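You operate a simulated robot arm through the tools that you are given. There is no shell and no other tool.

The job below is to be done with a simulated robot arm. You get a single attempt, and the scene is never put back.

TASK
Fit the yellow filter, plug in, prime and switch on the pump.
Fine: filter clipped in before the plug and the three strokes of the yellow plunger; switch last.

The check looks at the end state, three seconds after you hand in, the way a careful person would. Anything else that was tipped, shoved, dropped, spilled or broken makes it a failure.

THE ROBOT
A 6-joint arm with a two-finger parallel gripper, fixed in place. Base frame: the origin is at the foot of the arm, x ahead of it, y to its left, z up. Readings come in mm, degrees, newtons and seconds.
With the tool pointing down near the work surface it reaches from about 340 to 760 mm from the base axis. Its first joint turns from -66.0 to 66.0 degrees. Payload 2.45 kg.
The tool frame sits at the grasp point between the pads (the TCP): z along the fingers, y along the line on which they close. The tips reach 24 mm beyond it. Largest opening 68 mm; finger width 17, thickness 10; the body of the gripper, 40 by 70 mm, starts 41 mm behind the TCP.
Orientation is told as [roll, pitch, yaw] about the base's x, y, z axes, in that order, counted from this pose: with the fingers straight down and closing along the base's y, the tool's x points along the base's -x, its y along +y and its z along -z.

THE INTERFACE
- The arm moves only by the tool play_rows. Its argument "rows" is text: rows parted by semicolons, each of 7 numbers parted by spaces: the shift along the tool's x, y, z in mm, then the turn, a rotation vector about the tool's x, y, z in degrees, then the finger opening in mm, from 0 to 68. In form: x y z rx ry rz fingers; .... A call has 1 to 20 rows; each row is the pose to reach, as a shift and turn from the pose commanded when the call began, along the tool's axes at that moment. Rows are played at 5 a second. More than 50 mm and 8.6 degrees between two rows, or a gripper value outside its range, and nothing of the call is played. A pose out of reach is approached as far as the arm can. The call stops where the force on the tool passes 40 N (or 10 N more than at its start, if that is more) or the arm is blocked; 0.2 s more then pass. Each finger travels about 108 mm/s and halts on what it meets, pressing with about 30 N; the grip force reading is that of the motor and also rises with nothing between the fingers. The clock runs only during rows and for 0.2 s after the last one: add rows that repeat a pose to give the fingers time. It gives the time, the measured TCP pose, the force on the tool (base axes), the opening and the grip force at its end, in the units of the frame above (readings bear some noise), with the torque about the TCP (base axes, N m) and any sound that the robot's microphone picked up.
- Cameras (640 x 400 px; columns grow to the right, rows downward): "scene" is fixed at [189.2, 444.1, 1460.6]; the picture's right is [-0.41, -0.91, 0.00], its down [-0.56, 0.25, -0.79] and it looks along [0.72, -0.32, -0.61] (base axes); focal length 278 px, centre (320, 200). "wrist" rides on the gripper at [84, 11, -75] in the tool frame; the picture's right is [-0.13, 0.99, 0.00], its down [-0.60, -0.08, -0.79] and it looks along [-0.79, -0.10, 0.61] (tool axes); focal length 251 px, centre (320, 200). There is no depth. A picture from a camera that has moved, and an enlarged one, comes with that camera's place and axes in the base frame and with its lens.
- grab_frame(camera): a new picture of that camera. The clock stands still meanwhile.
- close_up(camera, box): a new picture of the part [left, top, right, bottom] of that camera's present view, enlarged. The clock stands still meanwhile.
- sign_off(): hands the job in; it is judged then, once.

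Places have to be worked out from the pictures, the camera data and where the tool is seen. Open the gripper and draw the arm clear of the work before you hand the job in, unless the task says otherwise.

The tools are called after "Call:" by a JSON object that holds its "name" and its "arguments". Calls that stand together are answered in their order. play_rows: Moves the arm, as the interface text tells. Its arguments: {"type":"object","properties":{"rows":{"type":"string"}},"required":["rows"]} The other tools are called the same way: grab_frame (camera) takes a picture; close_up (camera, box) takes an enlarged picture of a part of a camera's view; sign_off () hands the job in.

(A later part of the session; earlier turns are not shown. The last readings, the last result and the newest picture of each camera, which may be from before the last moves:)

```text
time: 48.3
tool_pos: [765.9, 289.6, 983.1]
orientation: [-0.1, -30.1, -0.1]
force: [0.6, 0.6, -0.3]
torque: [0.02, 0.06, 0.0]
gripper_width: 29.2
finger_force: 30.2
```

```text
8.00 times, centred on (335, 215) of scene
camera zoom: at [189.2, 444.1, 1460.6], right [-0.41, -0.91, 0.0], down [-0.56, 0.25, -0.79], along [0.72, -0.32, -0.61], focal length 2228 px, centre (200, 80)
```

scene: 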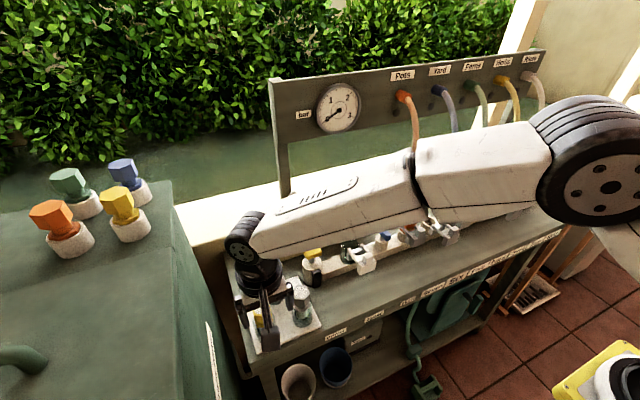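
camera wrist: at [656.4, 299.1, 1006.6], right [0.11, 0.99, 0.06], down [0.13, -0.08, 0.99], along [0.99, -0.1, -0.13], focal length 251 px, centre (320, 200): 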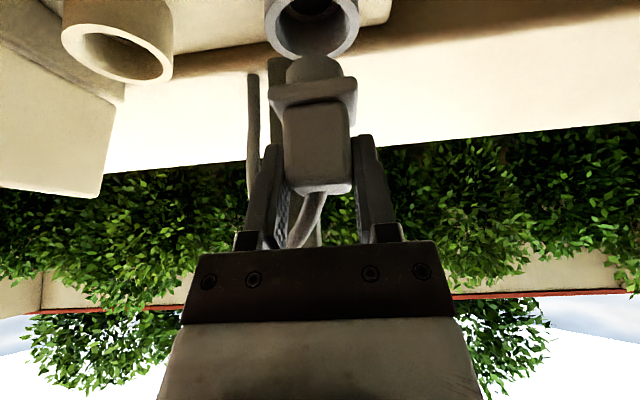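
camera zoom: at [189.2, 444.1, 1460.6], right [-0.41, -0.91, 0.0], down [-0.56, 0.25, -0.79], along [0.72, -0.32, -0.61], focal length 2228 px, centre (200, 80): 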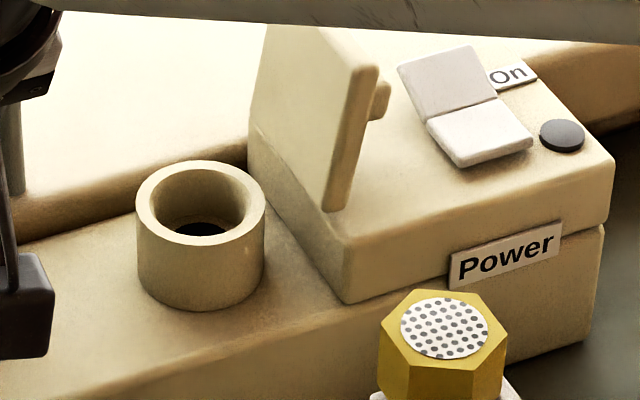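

Both rings measured: socket centre ≈(772,184), holder ≈(772.5,290.2), so I shift the plug by −106 mm in y at this height.

Call:
{"name": "play_rows", "arguments": {"rows": "0 -15 0 0 0 0 15; 0 -30 0 0 0 0 15; 0 -46 0 0 0 0 15; 0 -62 0 0 0 0 15; 0 -78 0 0 0 0 15; 0 -92 0 0 0 0 15; 0 -106 0 0 0 0 15; 0 -106 0 0 0 0 15"}}

Call:
{"name": "grab_frame", "arguments": {"camera": "wrist"}}

Call:
{"name": "close_up", "arguments": {"camera": "wrist", "box": [240, 0, 400, 100]}}

Call:
{"name": "close_up", "arguments": {"camera": "scene", "box": [290, 180, 380, 250]}}

```text
time: 50.1
tool_pos: [765.2, 181.6, 982.3]
orientation: [0.1, -29.9, 0.0]
force: [0.2, 1.3, -0.6]
torque: [0.01, 0.0, -0.02]
gripper_width: 29.2
finger_force: 30.1
```

```text
taken
camera wrist: at [655.9, 192.3, 1006.3], right [0.11, 0.99, 0.06], down [0.13, -0.08, 0.99], along [0.99, -0.1, -0.13], focal length 251 px, centre (320, 200)
```

wrist: 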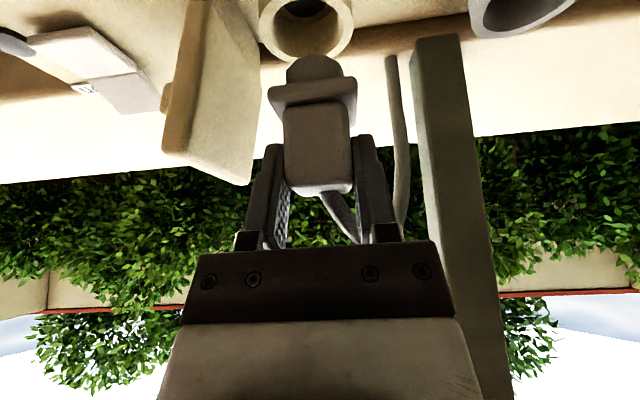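

```text
4.00 times, centred on (320, 50) of wrist
camera zoom: at [655.9, 192.3, 1006.3], right [0.11, 0.99, 0.06], down [0.13, -0.08, 0.99], along [0.99, -0.1, -0.13], focal length 1006 px, centre (320, 800)
```

zoom: 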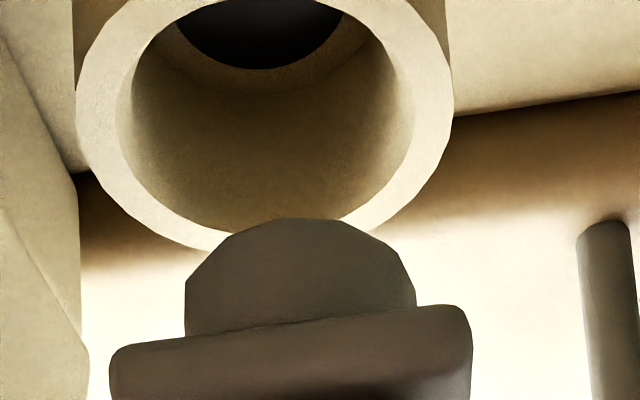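

```text
5.71 times, centred on (335, 215) of scene
camera zoom: at [189.2, 444.1, 1460.6], right [-0.41, -0.91, 0.0], down [-0.56, 0.25, -0.79], along [0.72, -0.32, -0.61], focal length 1592 px, centre (234, 114)
```

zoom: 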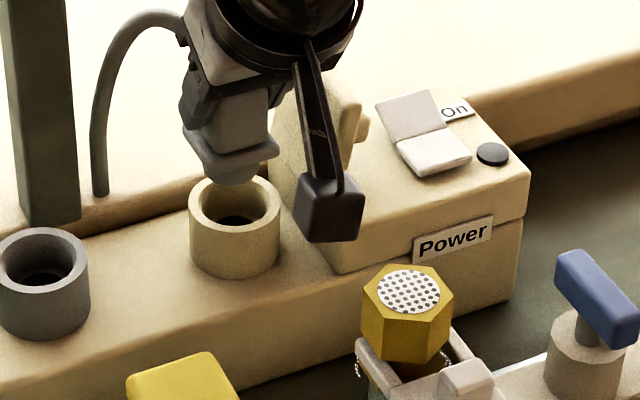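

Comparing this view with the one over the holder, the ring sits 23.5 px further left, so I still need about −3 mm in y and +0.7 mm in x. Adjusting and rechecking.

Call:
{"name": "play_rows", "arguments": {"rows": "-0.3 -1.5 0.2 0 0 0 15; -0.6 -3 0.35 0 0 0 15; -0.6 -3 0.35 0 0 0 15"}}

Call:
{"name": "close_up", "arguments": {"camera": "wrist", "box": [240, 0, 400, 100]}}

Call:
{"name": "close_up", "arguments": {"camera": "scene", "box": [290, 180, 380, 250]}}

```text
time: 50.9
tool_pos: [766.2, 180.0, 982.9]
orientation: [0.0, -30.0, -0.2]
force: [-0.5, 0.6, -0.5]
torque: [-0.02, 0.02, -0.02]
gripper_width: 29.1
finger_force: 30.0
```

```text
4.00 times, centred on (320, 50) of wrist
camera zoom: at [656.8, 189.8, 1006.3], right [0.11, 0.99, 0.06], down [0.13, -0.08, 0.99], along [0.99, -0.1, -0.13], focal length 1006 px, centre (320, 800)
```

zoom: 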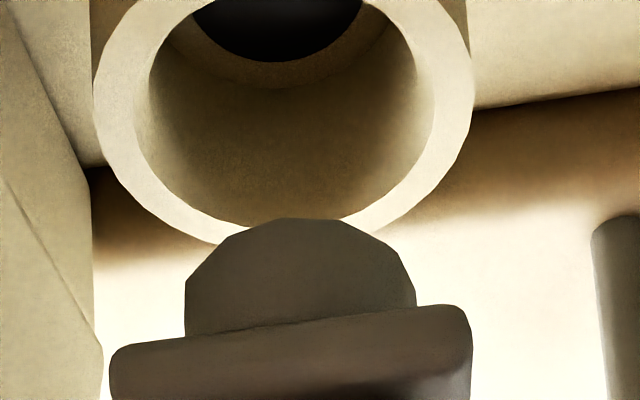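

```text
5.71 times, centred on (335, 215) of scene
camera zoom: at [189.2, 444.1, 1460.6], right [-0.41, -0.91, 0.0], down [-0.56, 0.25, -0.79], along [0.72, -0.32, -0.61], focal length 1592 px, centre (234, 114)
```

zoom: 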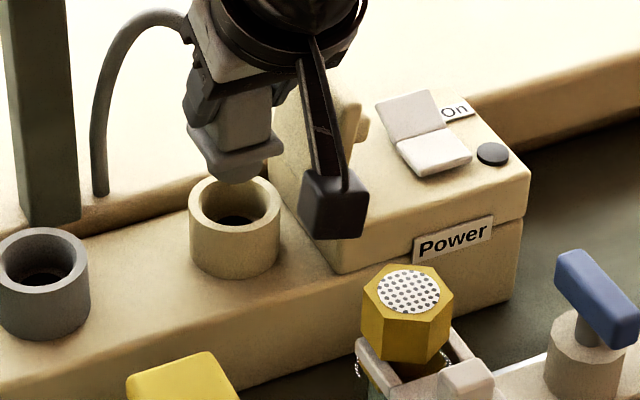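

Now aligned within ~0.5 mm. Descending vertically: first 18 mm, then slowly into the socket while watching force.

Call:
{"name": "play_rows", "arguments": {"rows": "3 -0.3 5.2 0 0 0 15; 6 -0.5 10.4 0 0 0 15; 9 -0.5 15.6 0 0 0 15; 10.5 -0.5 18.2 0 0 0 15; 12 -0.5 20.8 0 0 0 15; 13 -0.5 22.5 0 0 0 15; 13 -0.5 22.5 0 0 0 15"}}

Call:
{"name": "close_up", "arguments": {"camera": "wrist", "box": [240, 0, 400, 120]}}

Call:
{"name": "close_up", "arguments": {"camera": "scene", "box": [290, 180, 380, 250]}}

```text
time: 52.5
tool_pos: [765.9, 180.2, 957.1]
orientation: [0.0, -30.0, -0.1]
force: [-0.1, 0.2, -1.5]
torque: [0.0, -0.01, 0.01]
gripper_width: 29.3
finger_force: 30.2
```

```text
3.33 times, centred on (320, 60) of wrist
camera zoom: at [656.8, 189.9, 980.1], right [0.11, 0.99, 0.06], down [0.13, -0.08, 0.99], along [0.99, -0.1, -0.13], focal length 838 px, centre (320, 667)
```

zoom: 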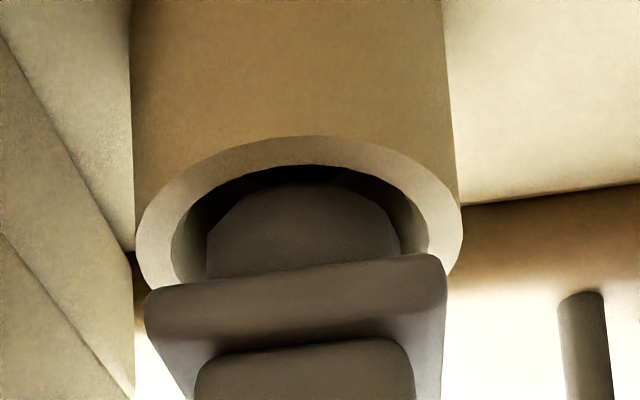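

```text
5.71 times, centred on (335, 215) of scene
camera zoom: at [189.2, 444.1, 1460.6], right [-0.41, -0.91, 0.0], down [-0.56, 0.25, -0.79], along [0.72, -0.32, -0.61], focal length 1592 px, centre (234, 114)
```

zoom: 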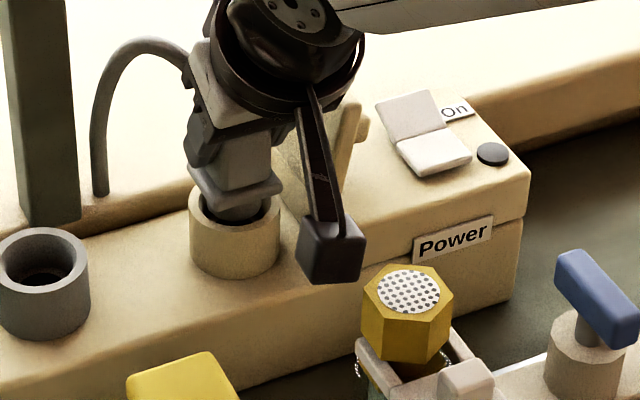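

The stub is inside the socket mouth, centred. Continuing down slowly until it seats.

Call:
{"name": "play_rows", "arguments": {"rows": "1.5 0 2.6 0 0 0 15; 3 0 5.2 0 0 0 15; 4.5 0 7.8 0 0 0 15; 6 0 10.4 0 0 0 15; 7 0 12.1 0 0 0 15; 7.5 0 13 0 0 0 15; 7.5 0 13 0 0 0 15"}}

Call:
{"name": "close_up", "arguments": {"camera": "wrist", "box": [240, 0, 400, 120]}}

Call:
{"name": "close_up", "arguments": {"camera": "scene", "box": [290, 180, 380, 250]}}

```text
time: 54.1
tool_pos: [767.3, 180.5, 942.7]
orientation: [0.0, -30.2, -0.2]
force: [-2.3, 0.1, 8.0]
torque: [-0.04, 0.19, -0.01]
gripper_width: 29.3
finger_force: 29.9
```

```text
3.33 times, centred on (320, 60) of wrist
camera zoom: at [657.4, 190.0, 966.2], right [0.11, 0.99, 0.06], down [0.12, -0.08, 0.99], along [0.99, -0.1, -0.13], focal length 838 px, centre (320, 667)
```

zoom: 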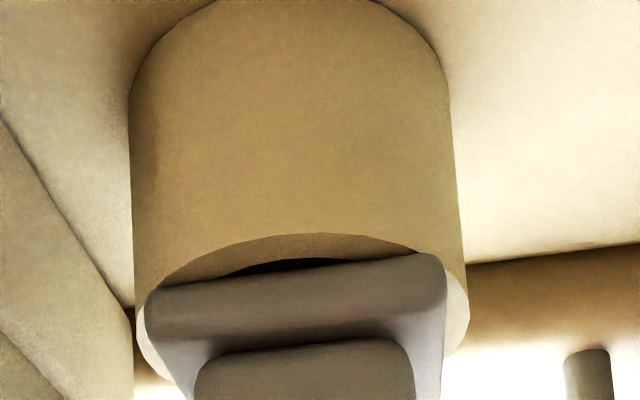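

```text
5.71 times, centred on (335, 215) of scene
camera zoom: at [188.9, 444.0, 1460.6], right [-0.41, -0.91, 0.0], down [-0.56, 0.25, -0.79], along [0.72, -0.32, -0.61], focal length 1592 px, centre (234, 114)
```

zoom: 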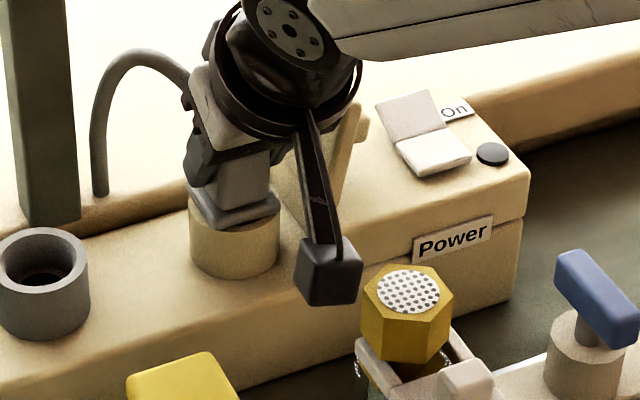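

Contact at the same height as it sat in its holder (z≈942.5). A little more press to make sure it's fully in.

Call:
{"name": "play_rows", "arguments": {"rows": "0.5 0 0.9 0 0 0 15; 1 0 1.7 0 0 0 15; 1.5 0 2.6 0 0 0 15; 1.5 0 2.6 0 0 0 15"}}

Call:
{"name": "close_up", "arguments": {"camera": "wrist", "box": [240, 0, 400, 120]}}

```text
time: 55.1
tool_pos: [768.1, 181.6, 943.2]
orientation: [0.1, -30.4, 0.0]
force: [-4.7, -1.2, 25.0]
torque: [-0.09, 0.2, 0.01]
gripper_width: 29.3
finger_force: 29.7
```

```text
3.33 times, centred on (320, 60) of wrist
camera zoom: at [658.2, 190.1, 965.4], right [0.11, 0.99, 0.07], down [0.12, -0.08, 0.99], along [0.99, -0.1, -0.13], focal length 838 px, centre (320, 667)
```

zoom: 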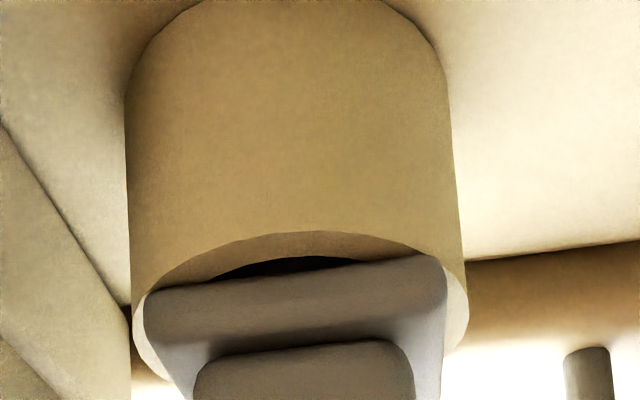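

25 N and no further motion: the plug is fully seated. Relieving the load and opening only to 42 mm (flap nearby), then withdrawing along the tool axis.

Call:
{"name": "play_rows", "arguments": {"rows": "-1 0 -1.8 0 0 0 15; -1 0 -1.8 0 0 0 24; -1 0 -1.8 0 0 0 34; -1 0 -1.8 0 0 0 41; -1 0 -1.8 0 0 0 41"}}

Call:
{"name": "close_up", "arguments": {"camera": "wrist", "box": [220, 0, 420, 240]}}

Call:
{"name": "close_up", "arguments": {"camera": "scene", "box": [290, 180, 380, 250]}}

```text
time: 56.3
tool_pos: [765.6, 180.0, 940.5]
orientation: [-0.1, -29.9, -0.1]
force: [-0.2, -1.2, 0.4]
torque: [-0.02, -0.01, 0.0]
gripper_width: 40.8
finger_force: 0.2
```

```text
1.67 times, centred on (320, 120) of wrist
camera zoom: at [657.0, 189.9, 964.3], right [0.11, 0.99, 0.06], down [0.13, -0.08, 0.99], along [0.99, -0.1, -0.13], focal length 419 px, centre (320, 333)
```

zoom: 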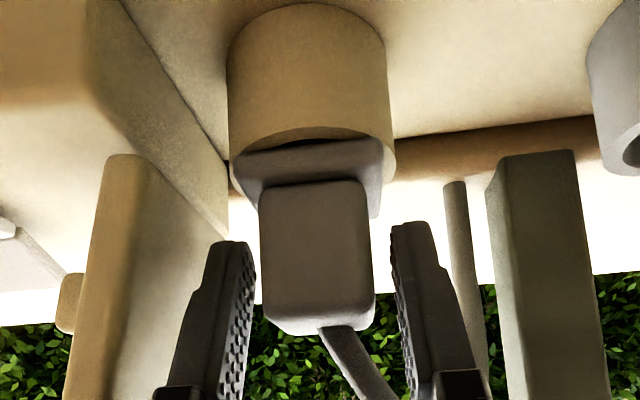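

```text
5.71 times, centred on (335, 215) of scene
camera zoom: at [189.2, 444.1, 1460.6], right [-0.41, -0.91, 0.0], down [-0.56, 0.25, -0.79], along [0.72, -0.32, -0.61], focal length 1592 px, centre (234, 114)
```

zoom: 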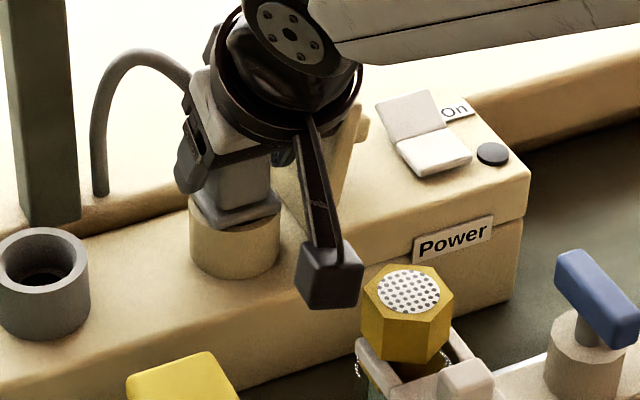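

The plug stands firmly in the socket by itself. Withdrawing back along the tool axis, clear of the cable and flap.

Call:
{"name": "play_rows", "arguments": {"rows": "0 0 -10 0 0 0 41; 0 0 -25 0 0 0 41; 0 0 -40 0 0 0 41; 0 0 -60 0 0 0 41; 0 0 -80 0 0 0 41; 0 0 -100 0 0 0 41; 0 0 -100 0 0 0 41"}}

Call:
{"name": "grab_frame", "arguments": {"camera": "wrist"}}

Call:
{"name": "grab_frame", "arguments": {"camera": "scene"}}

```text
time: 57.9
tool_pos: [715.8, 178.8, 1027.4]
orientation: [-0.1, -30.0, -0.1]
force: [0.4, 0.7, 0.8]
torque: [-0.03, -0.01, 0.0]
gripper_width: 41.0
finger_force: 0.0
```

```text
taken
camera wrist: at [606.8, 188.8, 1051.7], right [0.11, 0.99, 0.06], down [0.13, -0.08, 0.99], along [0.99, -0.1, -0.13], focal length 251 px, centre (320, 200)
```

wrist: 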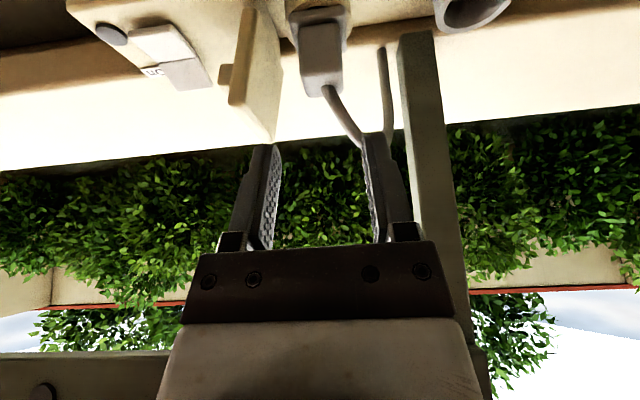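

```text
taken
```

scene: 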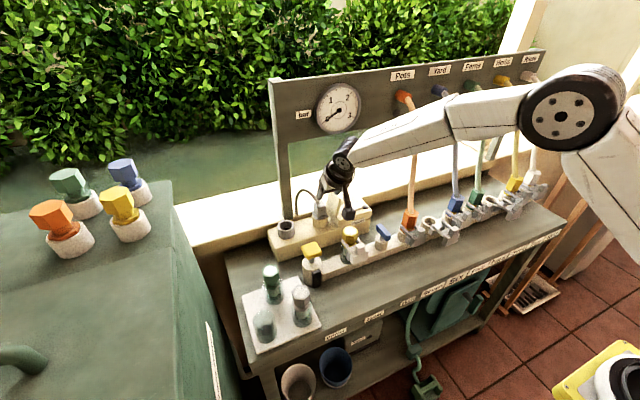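

The plug is in and undisturbed. Next the primer: I return the tool to vertical and take a view of the yellow plunger.

Call:
{"name": "play_rows", "arguments": {"rows": "20 14 -7 0 5 0 41; 41 29 -13 0 10 0 41; 61 43 -20 0 15 0 41; 82 58 -26 0 20 0 41; 102 73 -33 0 25 0 41; 122.6 87 -39.6 0 30 0 41; 122.6 87 -39.6 0 30 0 41"}}

Call:
{"name": "grab_frame", "arguments": {"camera": "wrist"}}

Call:
{"name": "close_up", "arguments": {"camera": "wrist", "box": [240, 60, 400, 220]}}

Call:
{"name": "close_up", "arguments": {"camera": "scene", "box": [285, 225, 365, 295]}}

Call:
{"name": "close_up", "arguments": {"camera": "scene", "box": [290, 70, 370, 140]}}

```text
time: 59.5
tool_pos: [590.2, 269.8, 1000.1]
orientation: [0.1, 0.0, 0.0]
force: [1.0, 0.6, -0.1]
torque: [0.01, -0.03, 0.02]
gripper_width: 41.0
finger_force: 0.0
```

```text
taken
camera wrist: at [506.8, 278.3, 1076.2], right [0.13, 0.99, 0.0], down [0.6, -0.08, 0.79], along [0.79, -0.1, -0.61], focal length 251 px, centre (320, 200)
```

wrist: 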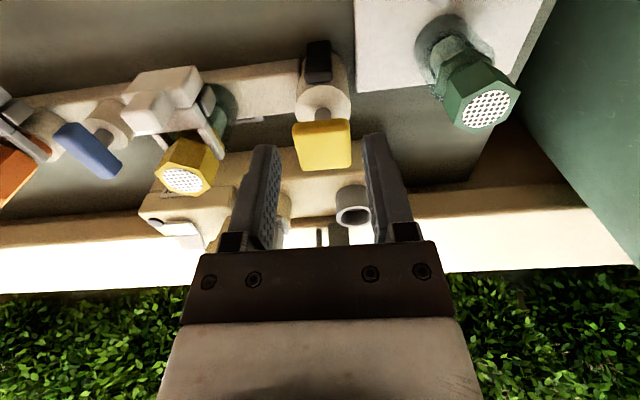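

```text
2.50 times, centred on (320, 140) of wrist
camera zoom: at [506.8, 278.3, 1076.2], right [0.13, 0.99, 0.0], down [0.6, -0.08, 0.79], along [0.79, -0.1, -0.61], focal length 629 px, centre (320, 350)
```

zoom: 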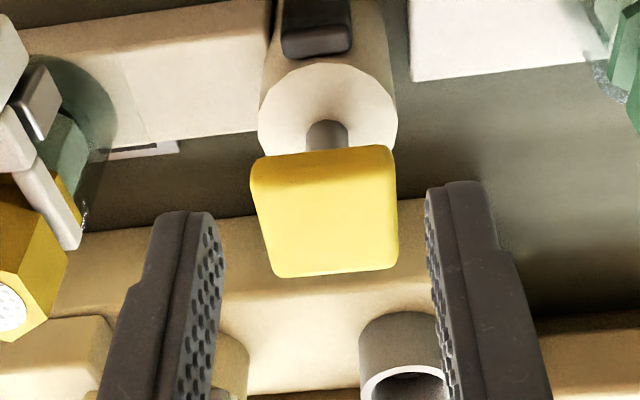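

```text
5.71 times, centred on (325, 260) of scene
camera zoom: at [189.2, 444.1, 1460.6], right [-0.41, -0.91, 0.0], down [-0.56, 0.25, -0.79], along [0.72, -0.32, -0.61], focal length 1592 px, centre (291, -143)
```

zoom: 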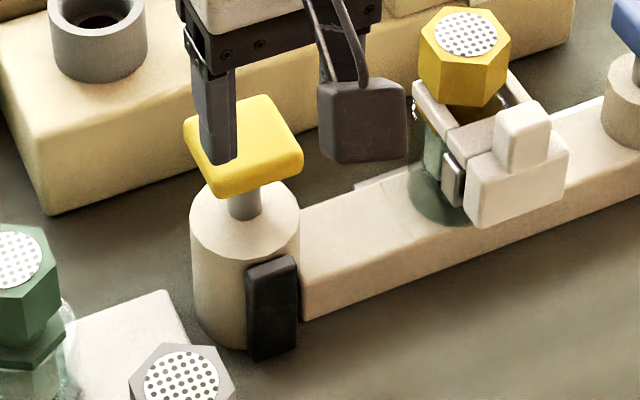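

```text
5.71 times, centred on (330, 105) of scene
camera zoom: at [189.2, 444.1, 1460.6], right [-0.41, -0.91, 0.0], down [-0.56, 0.25, -0.79], along [0.72, -0.32, -0.61], focal length 1592 px, centre (263, 743)
```

zoom: 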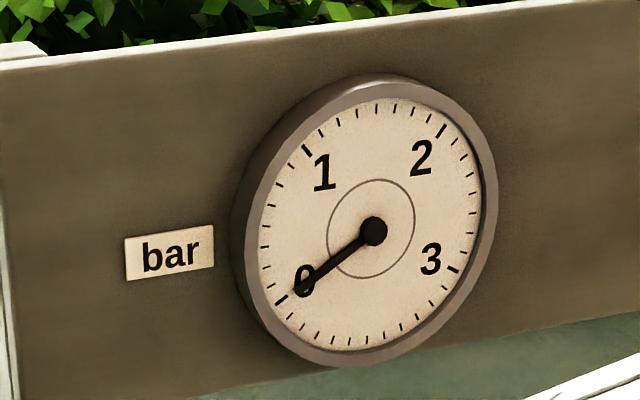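

Gauge reads 0; knob top centre ≈(643,265.6,917). I position closed fingers just above it for the first stroke.

Call:
{"name": "play_rows", "arguments": {"rows": "-18 -1.4 5 0 0 0 20; -36 -2.8 10 0 0 0 0; -52.6 -4.2 20 0 0 0 0; -52.6 -4.2 35 0 0 0 0; -52.6 -4.2 45 0 0 0 0; -52.6 -4.2 45 0 0 0 0"}}

Call:
{"name": "close_up", "arguments": {"camera": "wrist", "box": [240, 60, 400, 220]}}

Call:
{"name": "close_up", "arguments": {"camera": "scene", "box": [285, 225, 365, 295]}}

```text
time: 60.9
tool_pos: [644.6, 263.7, 954.7]
orientation: [0.0, 0.1, -0.1]
force: [0.4, 0.3, 0.4]
torque: [-0.01, 0.01, 0.0]
gripper_width: 0.3
finger_force: 24.2
```

```text
2.50 times, centred on (320, 140) of wrist
camera zoom: at [560.7, 271.8, 1030.1], right [0.13, 0.99, 0.0], down [0.6, -0.08, 0.79], along [0.79, -0.1, -0.61], focal length 629 px, centre (320, 350)
```

zoom: 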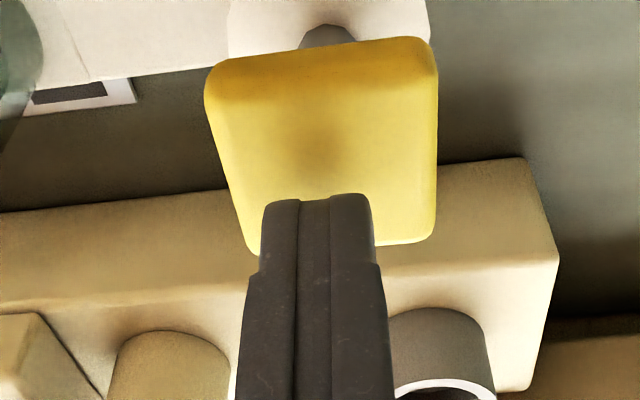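

```text
5.71 times, centred on (325, 260) of scene
camera zoom: at [189.2, 444.1, 1460.6], right [-0.41, -0.91, 0.0], down [-0.56, 0.25, -0.79], along [0.72, -0.32, -0.61], focal length 1592 px, centre (291, -143)
```

zoom: 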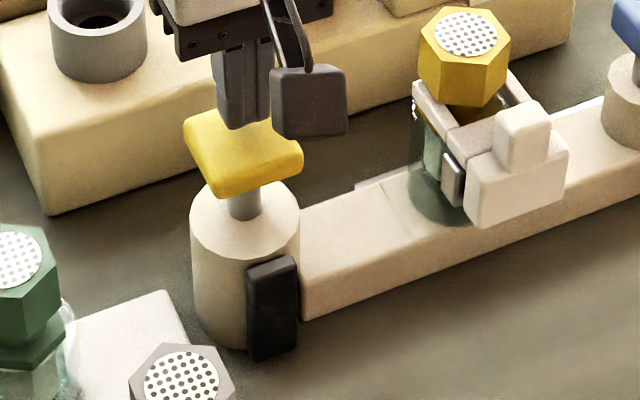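

Centred apart from 2.5 mm in y. First stroke: pressing down until the stop.

Call:
{"name": "play_rows", "arguments": {"rows": "0 2.5 4 0 0 0 0; 0 2.5 8 0 0 0 0; 0 2.5 12 0 0 0 0; 0 2.5 16 0 0 0 0; 0 2.5 20 0 0 0 0; 0 2.5 24 0 0 0 0; 0 2.5 28 0 0 0 0; 0 2.5 32 0 0 0 0; 0 2.5 36 0 0 0 0; 0 2.5 40 0 0 0 0; 0 2.5 44 0 0 0 0; 0 2.5 48 0 0 0 0"}}

Call:
{"name": "close_up", "arguments": {"camera": "scene", "box": [285, 225, 365, 295]}}

Call:
{"name": "close_up", "arguments": {"camera": "wrist", "box": [240, 60, 400, 220]}}

```text
time: 63.1
tool_pos: [644.9, 266.7, 923.6]
orientation: [0.1, -0.2, -0.1]
force: [-4.7, -2.0, 12.2]
torque: [-0.04, 0.22, 0.04]
gripper_width: 0.0
finger_force: 23.7
stopped in row 11: the force on the tool passed its limit at 44 N (the readings are from after the stop); the commanded pose is now the measured one
```

```text
5.71 times, centred on (325, 260) of scene
camera zoom: at [188.8, 443.9, 1460.7], right [-0.41, -0.91, 0.0], down [-0.56, 0.25, -0.79], along [0.72, -0.32, -0.61], focal length 1592 px, centre (291, -143)
```

zoom: 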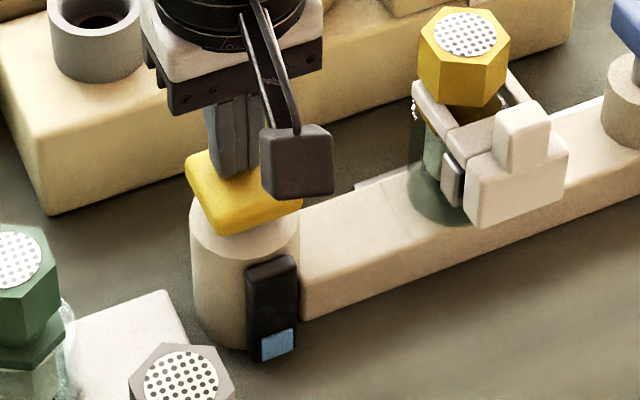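

```text
2.50 times, centred on (320, 140) of wrist
camera zoom: at [561.5, 275.8, 998.7], right [0.13, 0.99, 0.0], down [0.6, -0.08, 0.8], along [0.79, -0.1, -0.6], focal length 629 px, centre (320, 350)
```

zoom: 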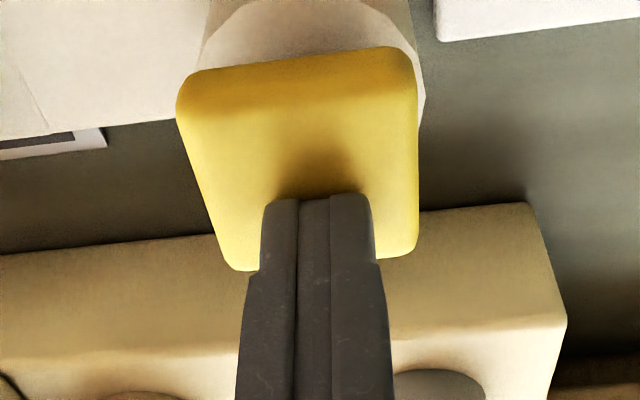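

The black indicator on the primer shows one blue segment: stroke one counted. Raising to see whether the plunger springs back.

Call:
{"name": "play_rows", "arguments": {"rows": "0 0 -6 0 0 0 0; 0 0 -12 0 0 0 0; 0 0 -18 0 0 0 0; 0 0 -24 0 0 0 0; 0 0 -31 0 0 0 0; 0 0 -31 0 0 0 0; 0 0 -31 0 0 0 0"}}

Call:
{"name": "close_up", "arguments": {"camera": "scene", "box": [285, 225, 365, 295]}}

```text
time: 64.7
tool_pos: [643.8, 266.1, 952.5]
orientation: [0.1, -0.2, -0.1]
force: [0.2, -0.2, -0.2]
torque: [0.0, -0.01, -0.03]
gripper_width: 0.0
finger_force: 24.0
```

```text
5.71 times, centred on (325, 260) of scene
camera zoom: at [189.2, 444.1, 1460.6], right [-0.41, -0.91, 0.0], down [-0.56, 0.25, -0.79], along [0.72, -0.32, -0.61], focal length 1592 px, centre (291, -143)
```

zoom: 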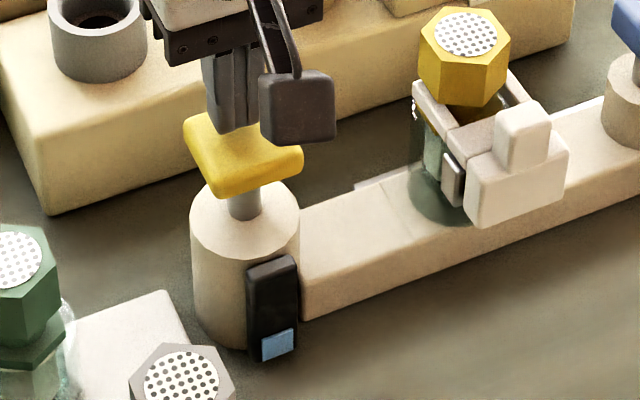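

It springs back up fully. Second stroke.

Call:
{"name": "play_rows", "arguments": {"rows": "0 0 4 0 0 0 0; 0 0 8 0 0 0 0; 0 0 12 0 0 0 0; 0 0 16 0 0 0 0; 0 0 20 0 0 0 0; 0 0 24 0 0 0 0; 0 0 28 0 0 0 0; 0 0 32 0 0 0 0; 0 0 36 0 0 0 0; 0 0 40 0 0 0 0; 0 0 44 0 0 0 0; 0 0 48 0 0 0 0"}}

Call:
{"name": "close_up", "arguments": {"camera": "scene", "box": [285, 225, 365, 295]}}

```text
time: 66.8
tool_pos: [645.9, 266.9, 923.0]
orientation: [0.3, -0.6, 0.0]
force: [-5.4, -1.9, 12.3]
torque: [-0.04, 0.21, 0.02]
gripper_width: 0.0
finger_force: 23.6
stopped in row 10: the force on the tool passed its limit at 44 N (the readings are from after the stop); the commanded pose is now the measured one
```

```text
5.71 times, centred on (325, 260) of scene
camera zoom: at [188.8, 443.9, 1460.7], right [-0.41, -0.91, 0.0], down [-0.56, 0.25, -0.79], along [0.72, -0.32, -0.61], focal length 1592 px, centre (291, -143)
```

zoom: 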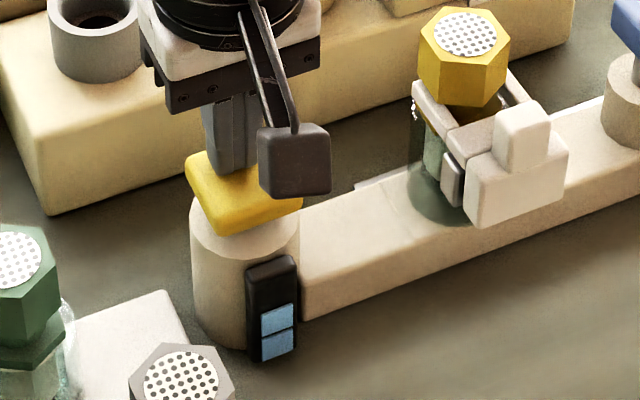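

Two segments lit. Raising fully again before the third stroke (also undoing the small tilt picked up).

Call:
{"name": "play_rows", "arguments": {"rows": "0 0 -6 0 0 0 0; 0 0 -12 0 0 0 0; 0 0 -18 0 0 0 0; 0 0 -24 0 0.3 0 0; 0 0 -31 -0.3 0.6 0 0; 0.5 -0.5 -31 -0.3 0.6 0 0; 0.5 -0.5 -31 -0.3 0.6 0 0"}}

Call:
{"name": "close_up", "arguments": {"camera": "scene", "box": [285, 225, 365, 295]}}

```text
time: 68.3
tool_pos: [644.7, 265.6, 953.7]
orientation: [0.5, 0.3, -0.1]
force: [-0.3, 0.7, -0.1]
torque: [0.0, 0.01, 0.0]
gripper_width: 0.0
finger_force: 23.9
```

```text
5.71 times, centred on (325, 260) of scene
camera zoom: at [189.2, 444.1, 1460.6], right [-0.41, -0.91, 0.0], down [-0.56, 0.25, -0.79], along [0.72, -0.32, -0.61], focal length 1592 px, centre (291, -143)
```

zoom: 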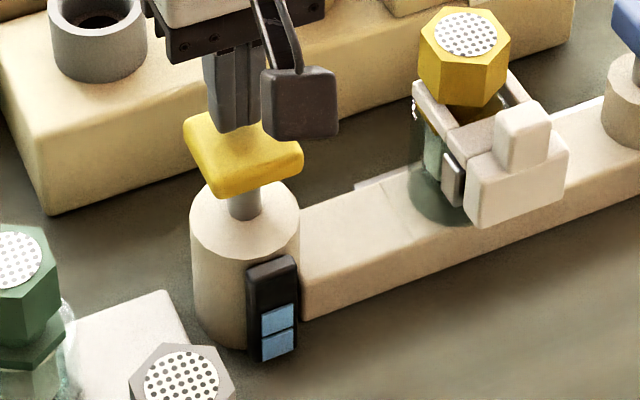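

Plunger is back up with two segments showing. Third stroke.

Call:
{"name": "play_rows", "arguments": {"rows": "0 0 4 0 0 0 0; 0 0 8 0 0 0 0; 0 0 12 0 0 0 0; 0 0 16 0 0 0 0; 0 0 20 0 0 0 0; 0 0 24 0 0 0 0; 0 0 28 0 0 0 0; 0 0 32 0 0 0 0; 0 0 36 0 0 0 0; 0 0 40 0 0 0 0; 0 0 44 0 0 0 0; 0 0 48 0 0 0 0"}}

Call:
{"name": "close_up", "arguments": {"camera": "scene", "box": [285, 225, 365, 295]}}

```text
time: 70.3
tool_pos: [646.9, 266.3, 922.3]
orientation: [0.5, -0.1, -0.2]
force: [-5.9, -3.5, 11.3]
torque: [-0.1, 0.12, -0.01]
gripper_width: 0.0
finger_force: 22.9
stopped in row 9: the force on the tool passed its limit at 44 N (the readings are from after the stop); the commanded pose is now the measured one
```

```text
5.71 times, centred on (325, 260) of scene
camera zoom: at [188.7, 443.9, 1460.7], right [-0.41, -0.91, 0.0], down [-0.56, 0.25, -0.79], along [0.72, -0.32, -0.61], focal length 1592 px, centre (291, -143)
```

zoom: 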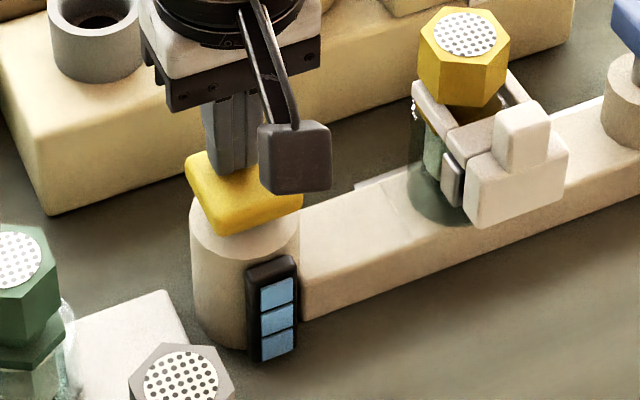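

All three segments are lit. Now I raise off the plunger and move over to view the switch.

Call:
{"name": "play_rows", "arguments": {"rows": "0 0 -10 0 0 0 0; 0 0 -30 0.2 0 0 0; 0 0 -60 0.5 0.1 -0.2 0; 0 0 -90 0.5 0.1 -0.2 0; 0 0 -110 0.5 0.1 -0.2 20; -9 -34 -110 0.5 0.1 -0.2 40; -18 -68 -110 0.5 0.1 -0.2 68; -27 -102 -110 0.5 0.1 -0.2 68; -36 -136 -110 0.5 0.1 -0.2 68; -45 -170 -110 0.5 0.1 -0.2 68; -53 -203 -110 0.5 0.1 -0.2 68; -53 -203 -110 0.5 0.1 -0.2 68"}}

Call:
{"name": "grab_frame", "arguments": {"camera": "wrist"}}

Call:
{"name": "close_up", "arguments": {"camera": "wrist", "box": [250, 70, 410, 230]}}

Call:
{"name": "grab_frame", "arguments": {"camera": "scene"}}

Call:
{"name": "close_up", "arguments": {"camera": "scene", "box": [300, 180, 400, 280]}}

```text
time: 73.0
tool_pos: [699.0, 63.6, 1030.5]
orientation: [0.0, 0.2, 0.1]
force: [0.2, -0.2, 0.0]
torque: [0.01, 0.0, 0.01]
gripper_width: 68.0
finger_force: 0.0
```

```text
taken
camera wrist: at [615.3, 72.0, 1105.9], right [0.13, 0.99, 0.0], down [0.61, -0.08, 0.79], along [0.78, -0.1, -0.61], focal length 251 px, centre (320, 200)
```

wrist: 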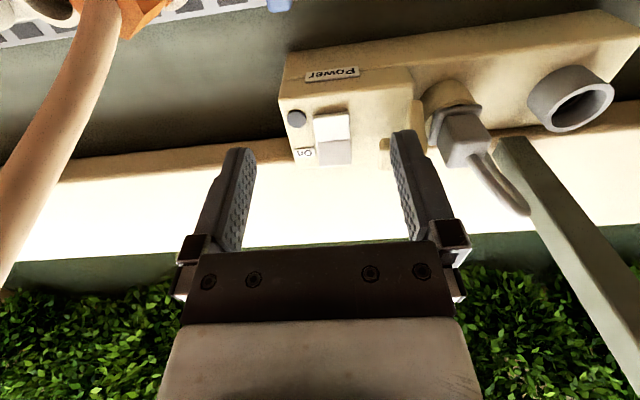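

```text
2.50 times, centred on (330, 150) of wrist
camera zoom: at [615.3, 72.0, 1105.9], right [0.13, 0.99, 0.0], down [0.61, -0.08, 0.79], along [0.78, -0.1, -0.61], focal length 629 px, centre (295, 325)
```

zoom: 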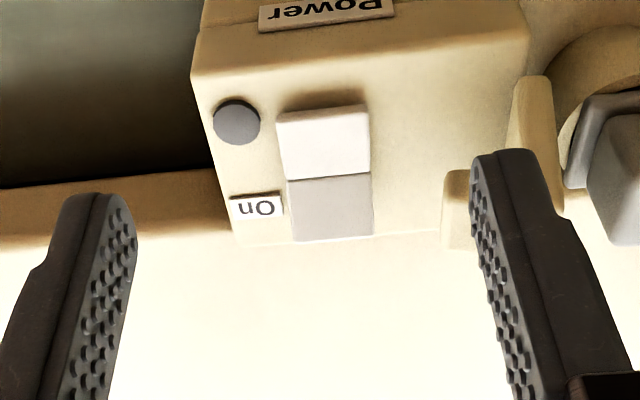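

```text
taken
```

scene: 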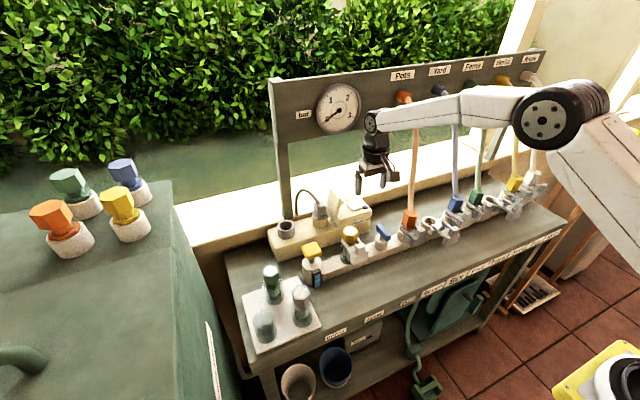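

```text
4.00 times, centred on (350, 230) of scene
camera zoom: at [189.2, 444.0, 1460.6], right [-0.41, -0.91, 0.0], down [-0.56, 0.25, -0.79], along [0.72, -0.32, -0.61], focal length 1114 px, centre (200, 80)
```

zoom: 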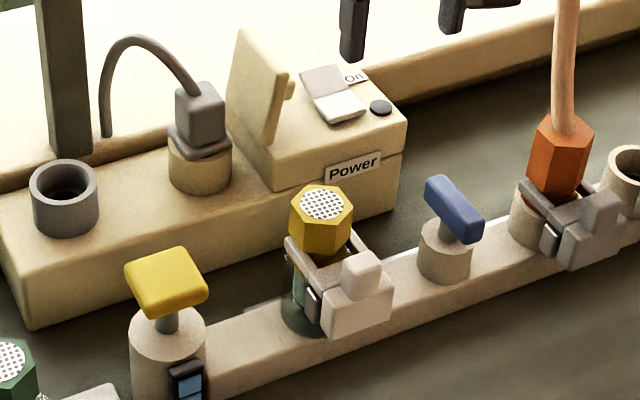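

Everything is undisturbed and the primer shows three segments. The rocker's "On" half is the raised far half (≈x 793, y 66, z≈915). I tilt the tool again with closed fingers for pressing it.

Call:
{"name": "play_rows", "arguments": {"rows": "-7 0.4 0 0 -5 0 50; -14 0.8 0 0 -10 0 30; -21 1.2 0 0 -15 0 10; -28 1.6 0 0 -20 0 0; -35 2 0 0 -25 0 0; -41 2.4 0 0 -30 0 0; -41 2.4 0 0 -30 0 0"}}

Call:
{"name": "grab_frame", "arguments": {"camera": "wrist"}}

Call:
{"name": "close_up", "arguments": {"camera": "scene", "box": [300, 150, 420, 250]}}

```text
time: 74.5
tool_pos: [739.4, 65.4, 1030.8]
orientation: [0.0, -30.0, 0.1]
force: [0.2, -0.8, -0.8]
torque: [-0.04, 0.03, -0.03]
gripper_width: 0.0
finger_force: 23.6
```

```text
taken
camera wrist: at [629.7, 74.5, 1053.6], right [0.11, 0.99, 0.06], down [0.13, -0.08, 0.99], along [0.99, -0.1, -0.14], focal length 251 px, centre (320, 200)
```

wrist: 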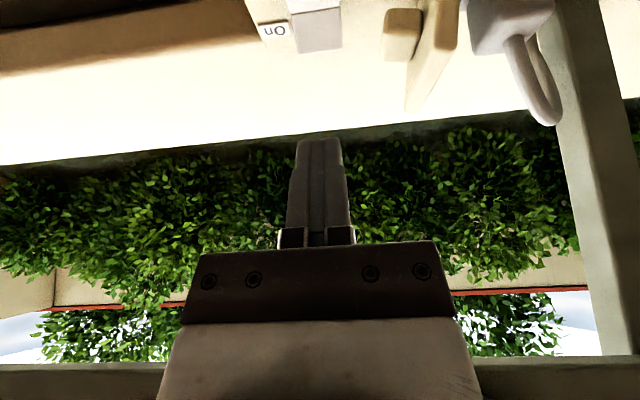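

```text
4.00 times, centred on (360, 200) of scene
camera zoom: at [189.2, 444.1, 1460.6], right [-0.41, -0.91, 0.0], down [-0.56, 0.25, -0.79], along [0.72, -0.32, -0.61], focal length 1114 px, centre (160, 200)
```

zoom: 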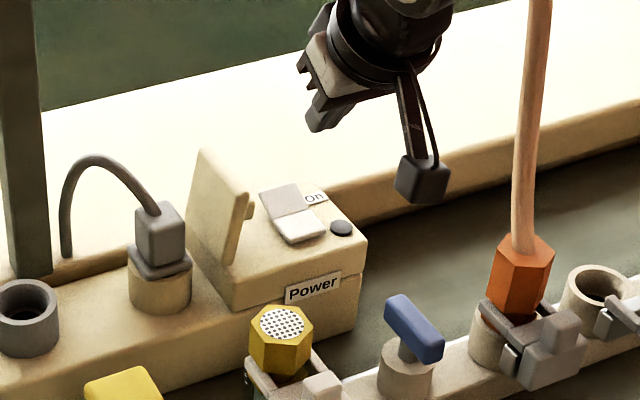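

The far half runs from the hinge (x≈775, z≈909) up to its end (x≈799, z≈919), so it is the raised side. Moving the closed fingertips to ~20 mm above its outer part.

Call:
{"name": "play_rows", "arguments": {"rows": "-2 0.3 16 0 0 0 0; -4 0.6 32 0 0 0 0; -6 1 48 0 0 0 0; -8.5 1.2 66 0 0 0 0; -10.4 1.2 82 0 0 0 0; -10.4 1.2 82 0 0 0 0"}}

Call:
{"name": "grab_frame", "arguments": {"camera": "wrist"}}

Call:
{"name": "close_up", "arguments": {"camera": "scene", "box": [310, 170, 400, 260]}}

```text
time: 76.0
tool_pos: [791.3, 66.8, 962.0]
orientation: [0.1, -29.8, 0.1]
force: [0.7, -0.2, -0.7]
torque: [-0.02, -0.01, -0.01]
gripper_width: 0.0
finger_force: 23.2
```

```text
taken
camera wrist: at [681.2, 74.7, 987.1], right [0.11, 0.99, 0.06], down [0.13, -0.08, 0.99], along [0.99, -0.1, -0.14], focal length 251 px, centre (320, 200)
```

wrist: 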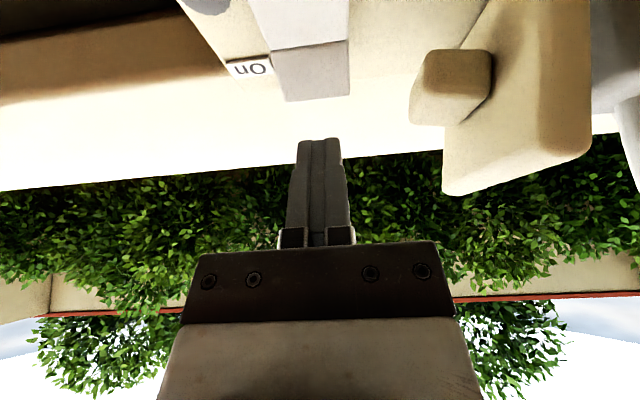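

```text
4.44 times, centred on (355, 215) of scene
camera zoom: at [189.2, 444.1, 1460.6], right [-0.41, -0.91, 0.0], down [-0.56, 0.25, -0.79], along [0.72, -0.32, -0.61], focal length 1238 px, centre (164, 133)
```

zoom: 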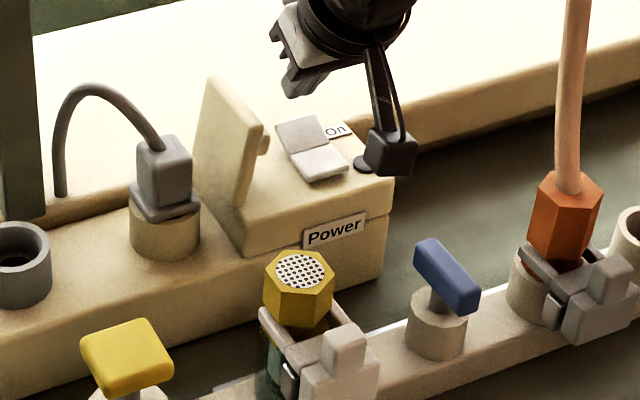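

Fingertip corner is above the rocker's "On" half, about 20 mm past the hinge. Pressing straight down.

Call:
{"name": "play_rows", "arguments": {"rows": "4 0 6.9 0 0 0 0; 7 0 12.1 0 0 0 0; 9 0 15.6 0 0 0 0; 10.5 0 18.2 0 0 0 0; 12 0 20.8 0 0 0 0; 13.5 0 23.4 0 0 0 0; 15 0 26 0 0 0 0; 16 0 27.7 0 0 0 0; 16 0 27.7 0 0 0 0"}}

Call:
{"name": "close_up", "arguments": {"camera": "scene", "box": [310, 170, 400, 260]}}

Call:
{"name": "close_up", "arguments": {"camera": "wrist", "box": [200, 0, 440, 200]}}

Call:
{"name": "close_up", "arguments": {"camera": "scene", "box": [290, 70, 370, 140]}}

```text
time: 78.0
tool_pos: [792.1, 67.6, 933.4]
orientation: [0.0, -30.1, 0.1]
force: [-2.8, 0.9, 13.6]
torque: [0.03, 0.05, 0.03]
gripper_width: 0.1
finger_force: 23.4
```

```text
4.44 times, centred on (355, 215) of scene
camera zoom: at [188.7, 444.0, 1460.6], right [-0.41, -0.91, 0.0], down [-0.56, 0.25, -0.79], along [0.72, -0.32, -0.61], focal length 1238 px, centre (164, 133)
```

zoom: 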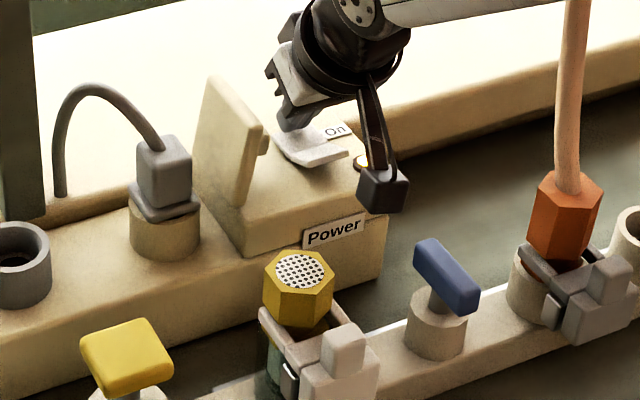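

```text
2.00 times, centred on (320, 100) of wrist
camera zoom: at [681.8, 76.0, 956.8], right [0.11, 0.99, 0.07], down [0.12, -0.08, 0.99], along [0.99, -0.1, -0.13], focal length 503 px, centre (320, 400)
```

zoom: 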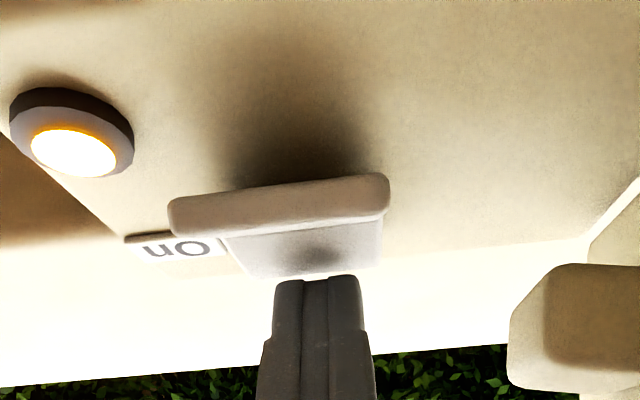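

```text
5.71 times, centred on (330, 105) of scene
camera zoom: at [188.7, 444.0, 1460.6], right [-0.41, -0.91, 0.0], down [-0.56, 0.25, -0.79], along [0.72, -0.32, -0.61], focal length 1592 px, centre (263, 743)
```

zoom: 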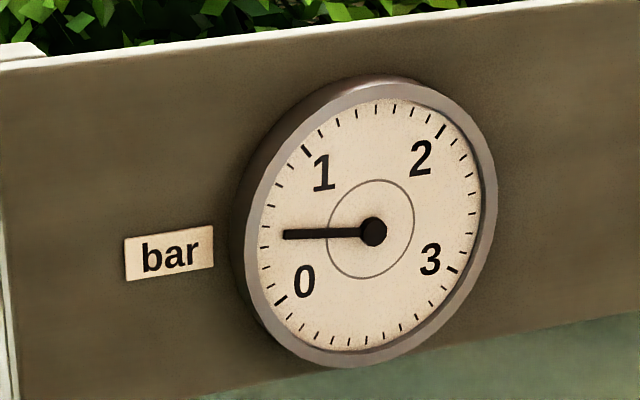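

The lamp is lit and the gauge needle is rising: the pump is running. Lifting straight off the rocker, then withdrawing.

Call:
{"name": "play_rows", "arguments": {"rows": "-4 0 -7 0 0 0 0; -10 0 -17 0 0 0 0; -16 0 -28 0 0 0 0; -16 0 -50 0 0 0 0; -14 0 -75 0 0 0 0; -10 0 -100 0 0 0 0; -6 0 -115 0 0 0 0; -6 0 -115 0 0 0 0"}}

Call:
{"name": "close_up", "arguments": {"camera": "scene", "box": [290, 170, 420, 270]}}

Call:
{"name": "close_up", "arguments": {"camera": "scene", "box": [290, 70, 370, 140]}}

```text
time: 79.8
tool_pos: [738.9, 66.6, 1034.5]
orientation: [0.0, -29.8, 0.2]
force: [-0.3, -0.1, 0.2]
torque: [0.02, 0.01, -0.01]
gripper_width: 0.1
finger_force: 24.0
```

```text
4.00 times, centred on (355, 220) of scene
camera zoom: at [189.2, 444.1, 1460.6], right [-0.41, -0.91, 0.0], down [-0.56, 0.25, -0.79], along [0.72, -0.32, -0.61], focal length 1114 px, centre (180, 120)
```

zoom: 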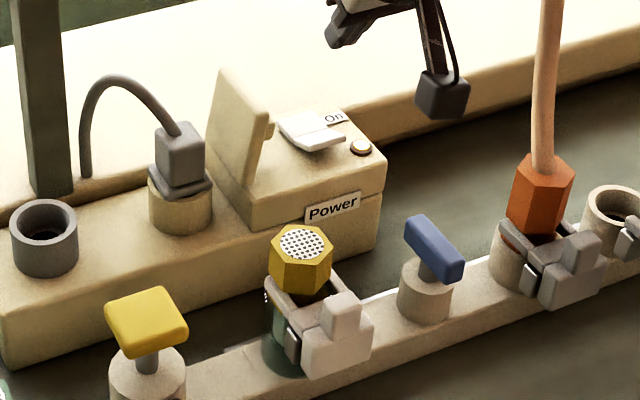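

```text
5.71 times, centred on (330, 105) of scene
camera zoom: at [189.2, 444.1, 1460.6], right [-0.41, -0.91, 0.0], down [-0.56, 0.25, -0.79], along [0.72, -0.32, -0.61], focal length 1592 px, centre (263, 743)
```

zoom: 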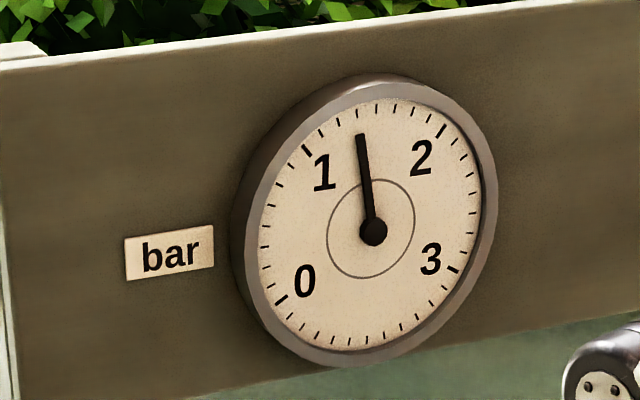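

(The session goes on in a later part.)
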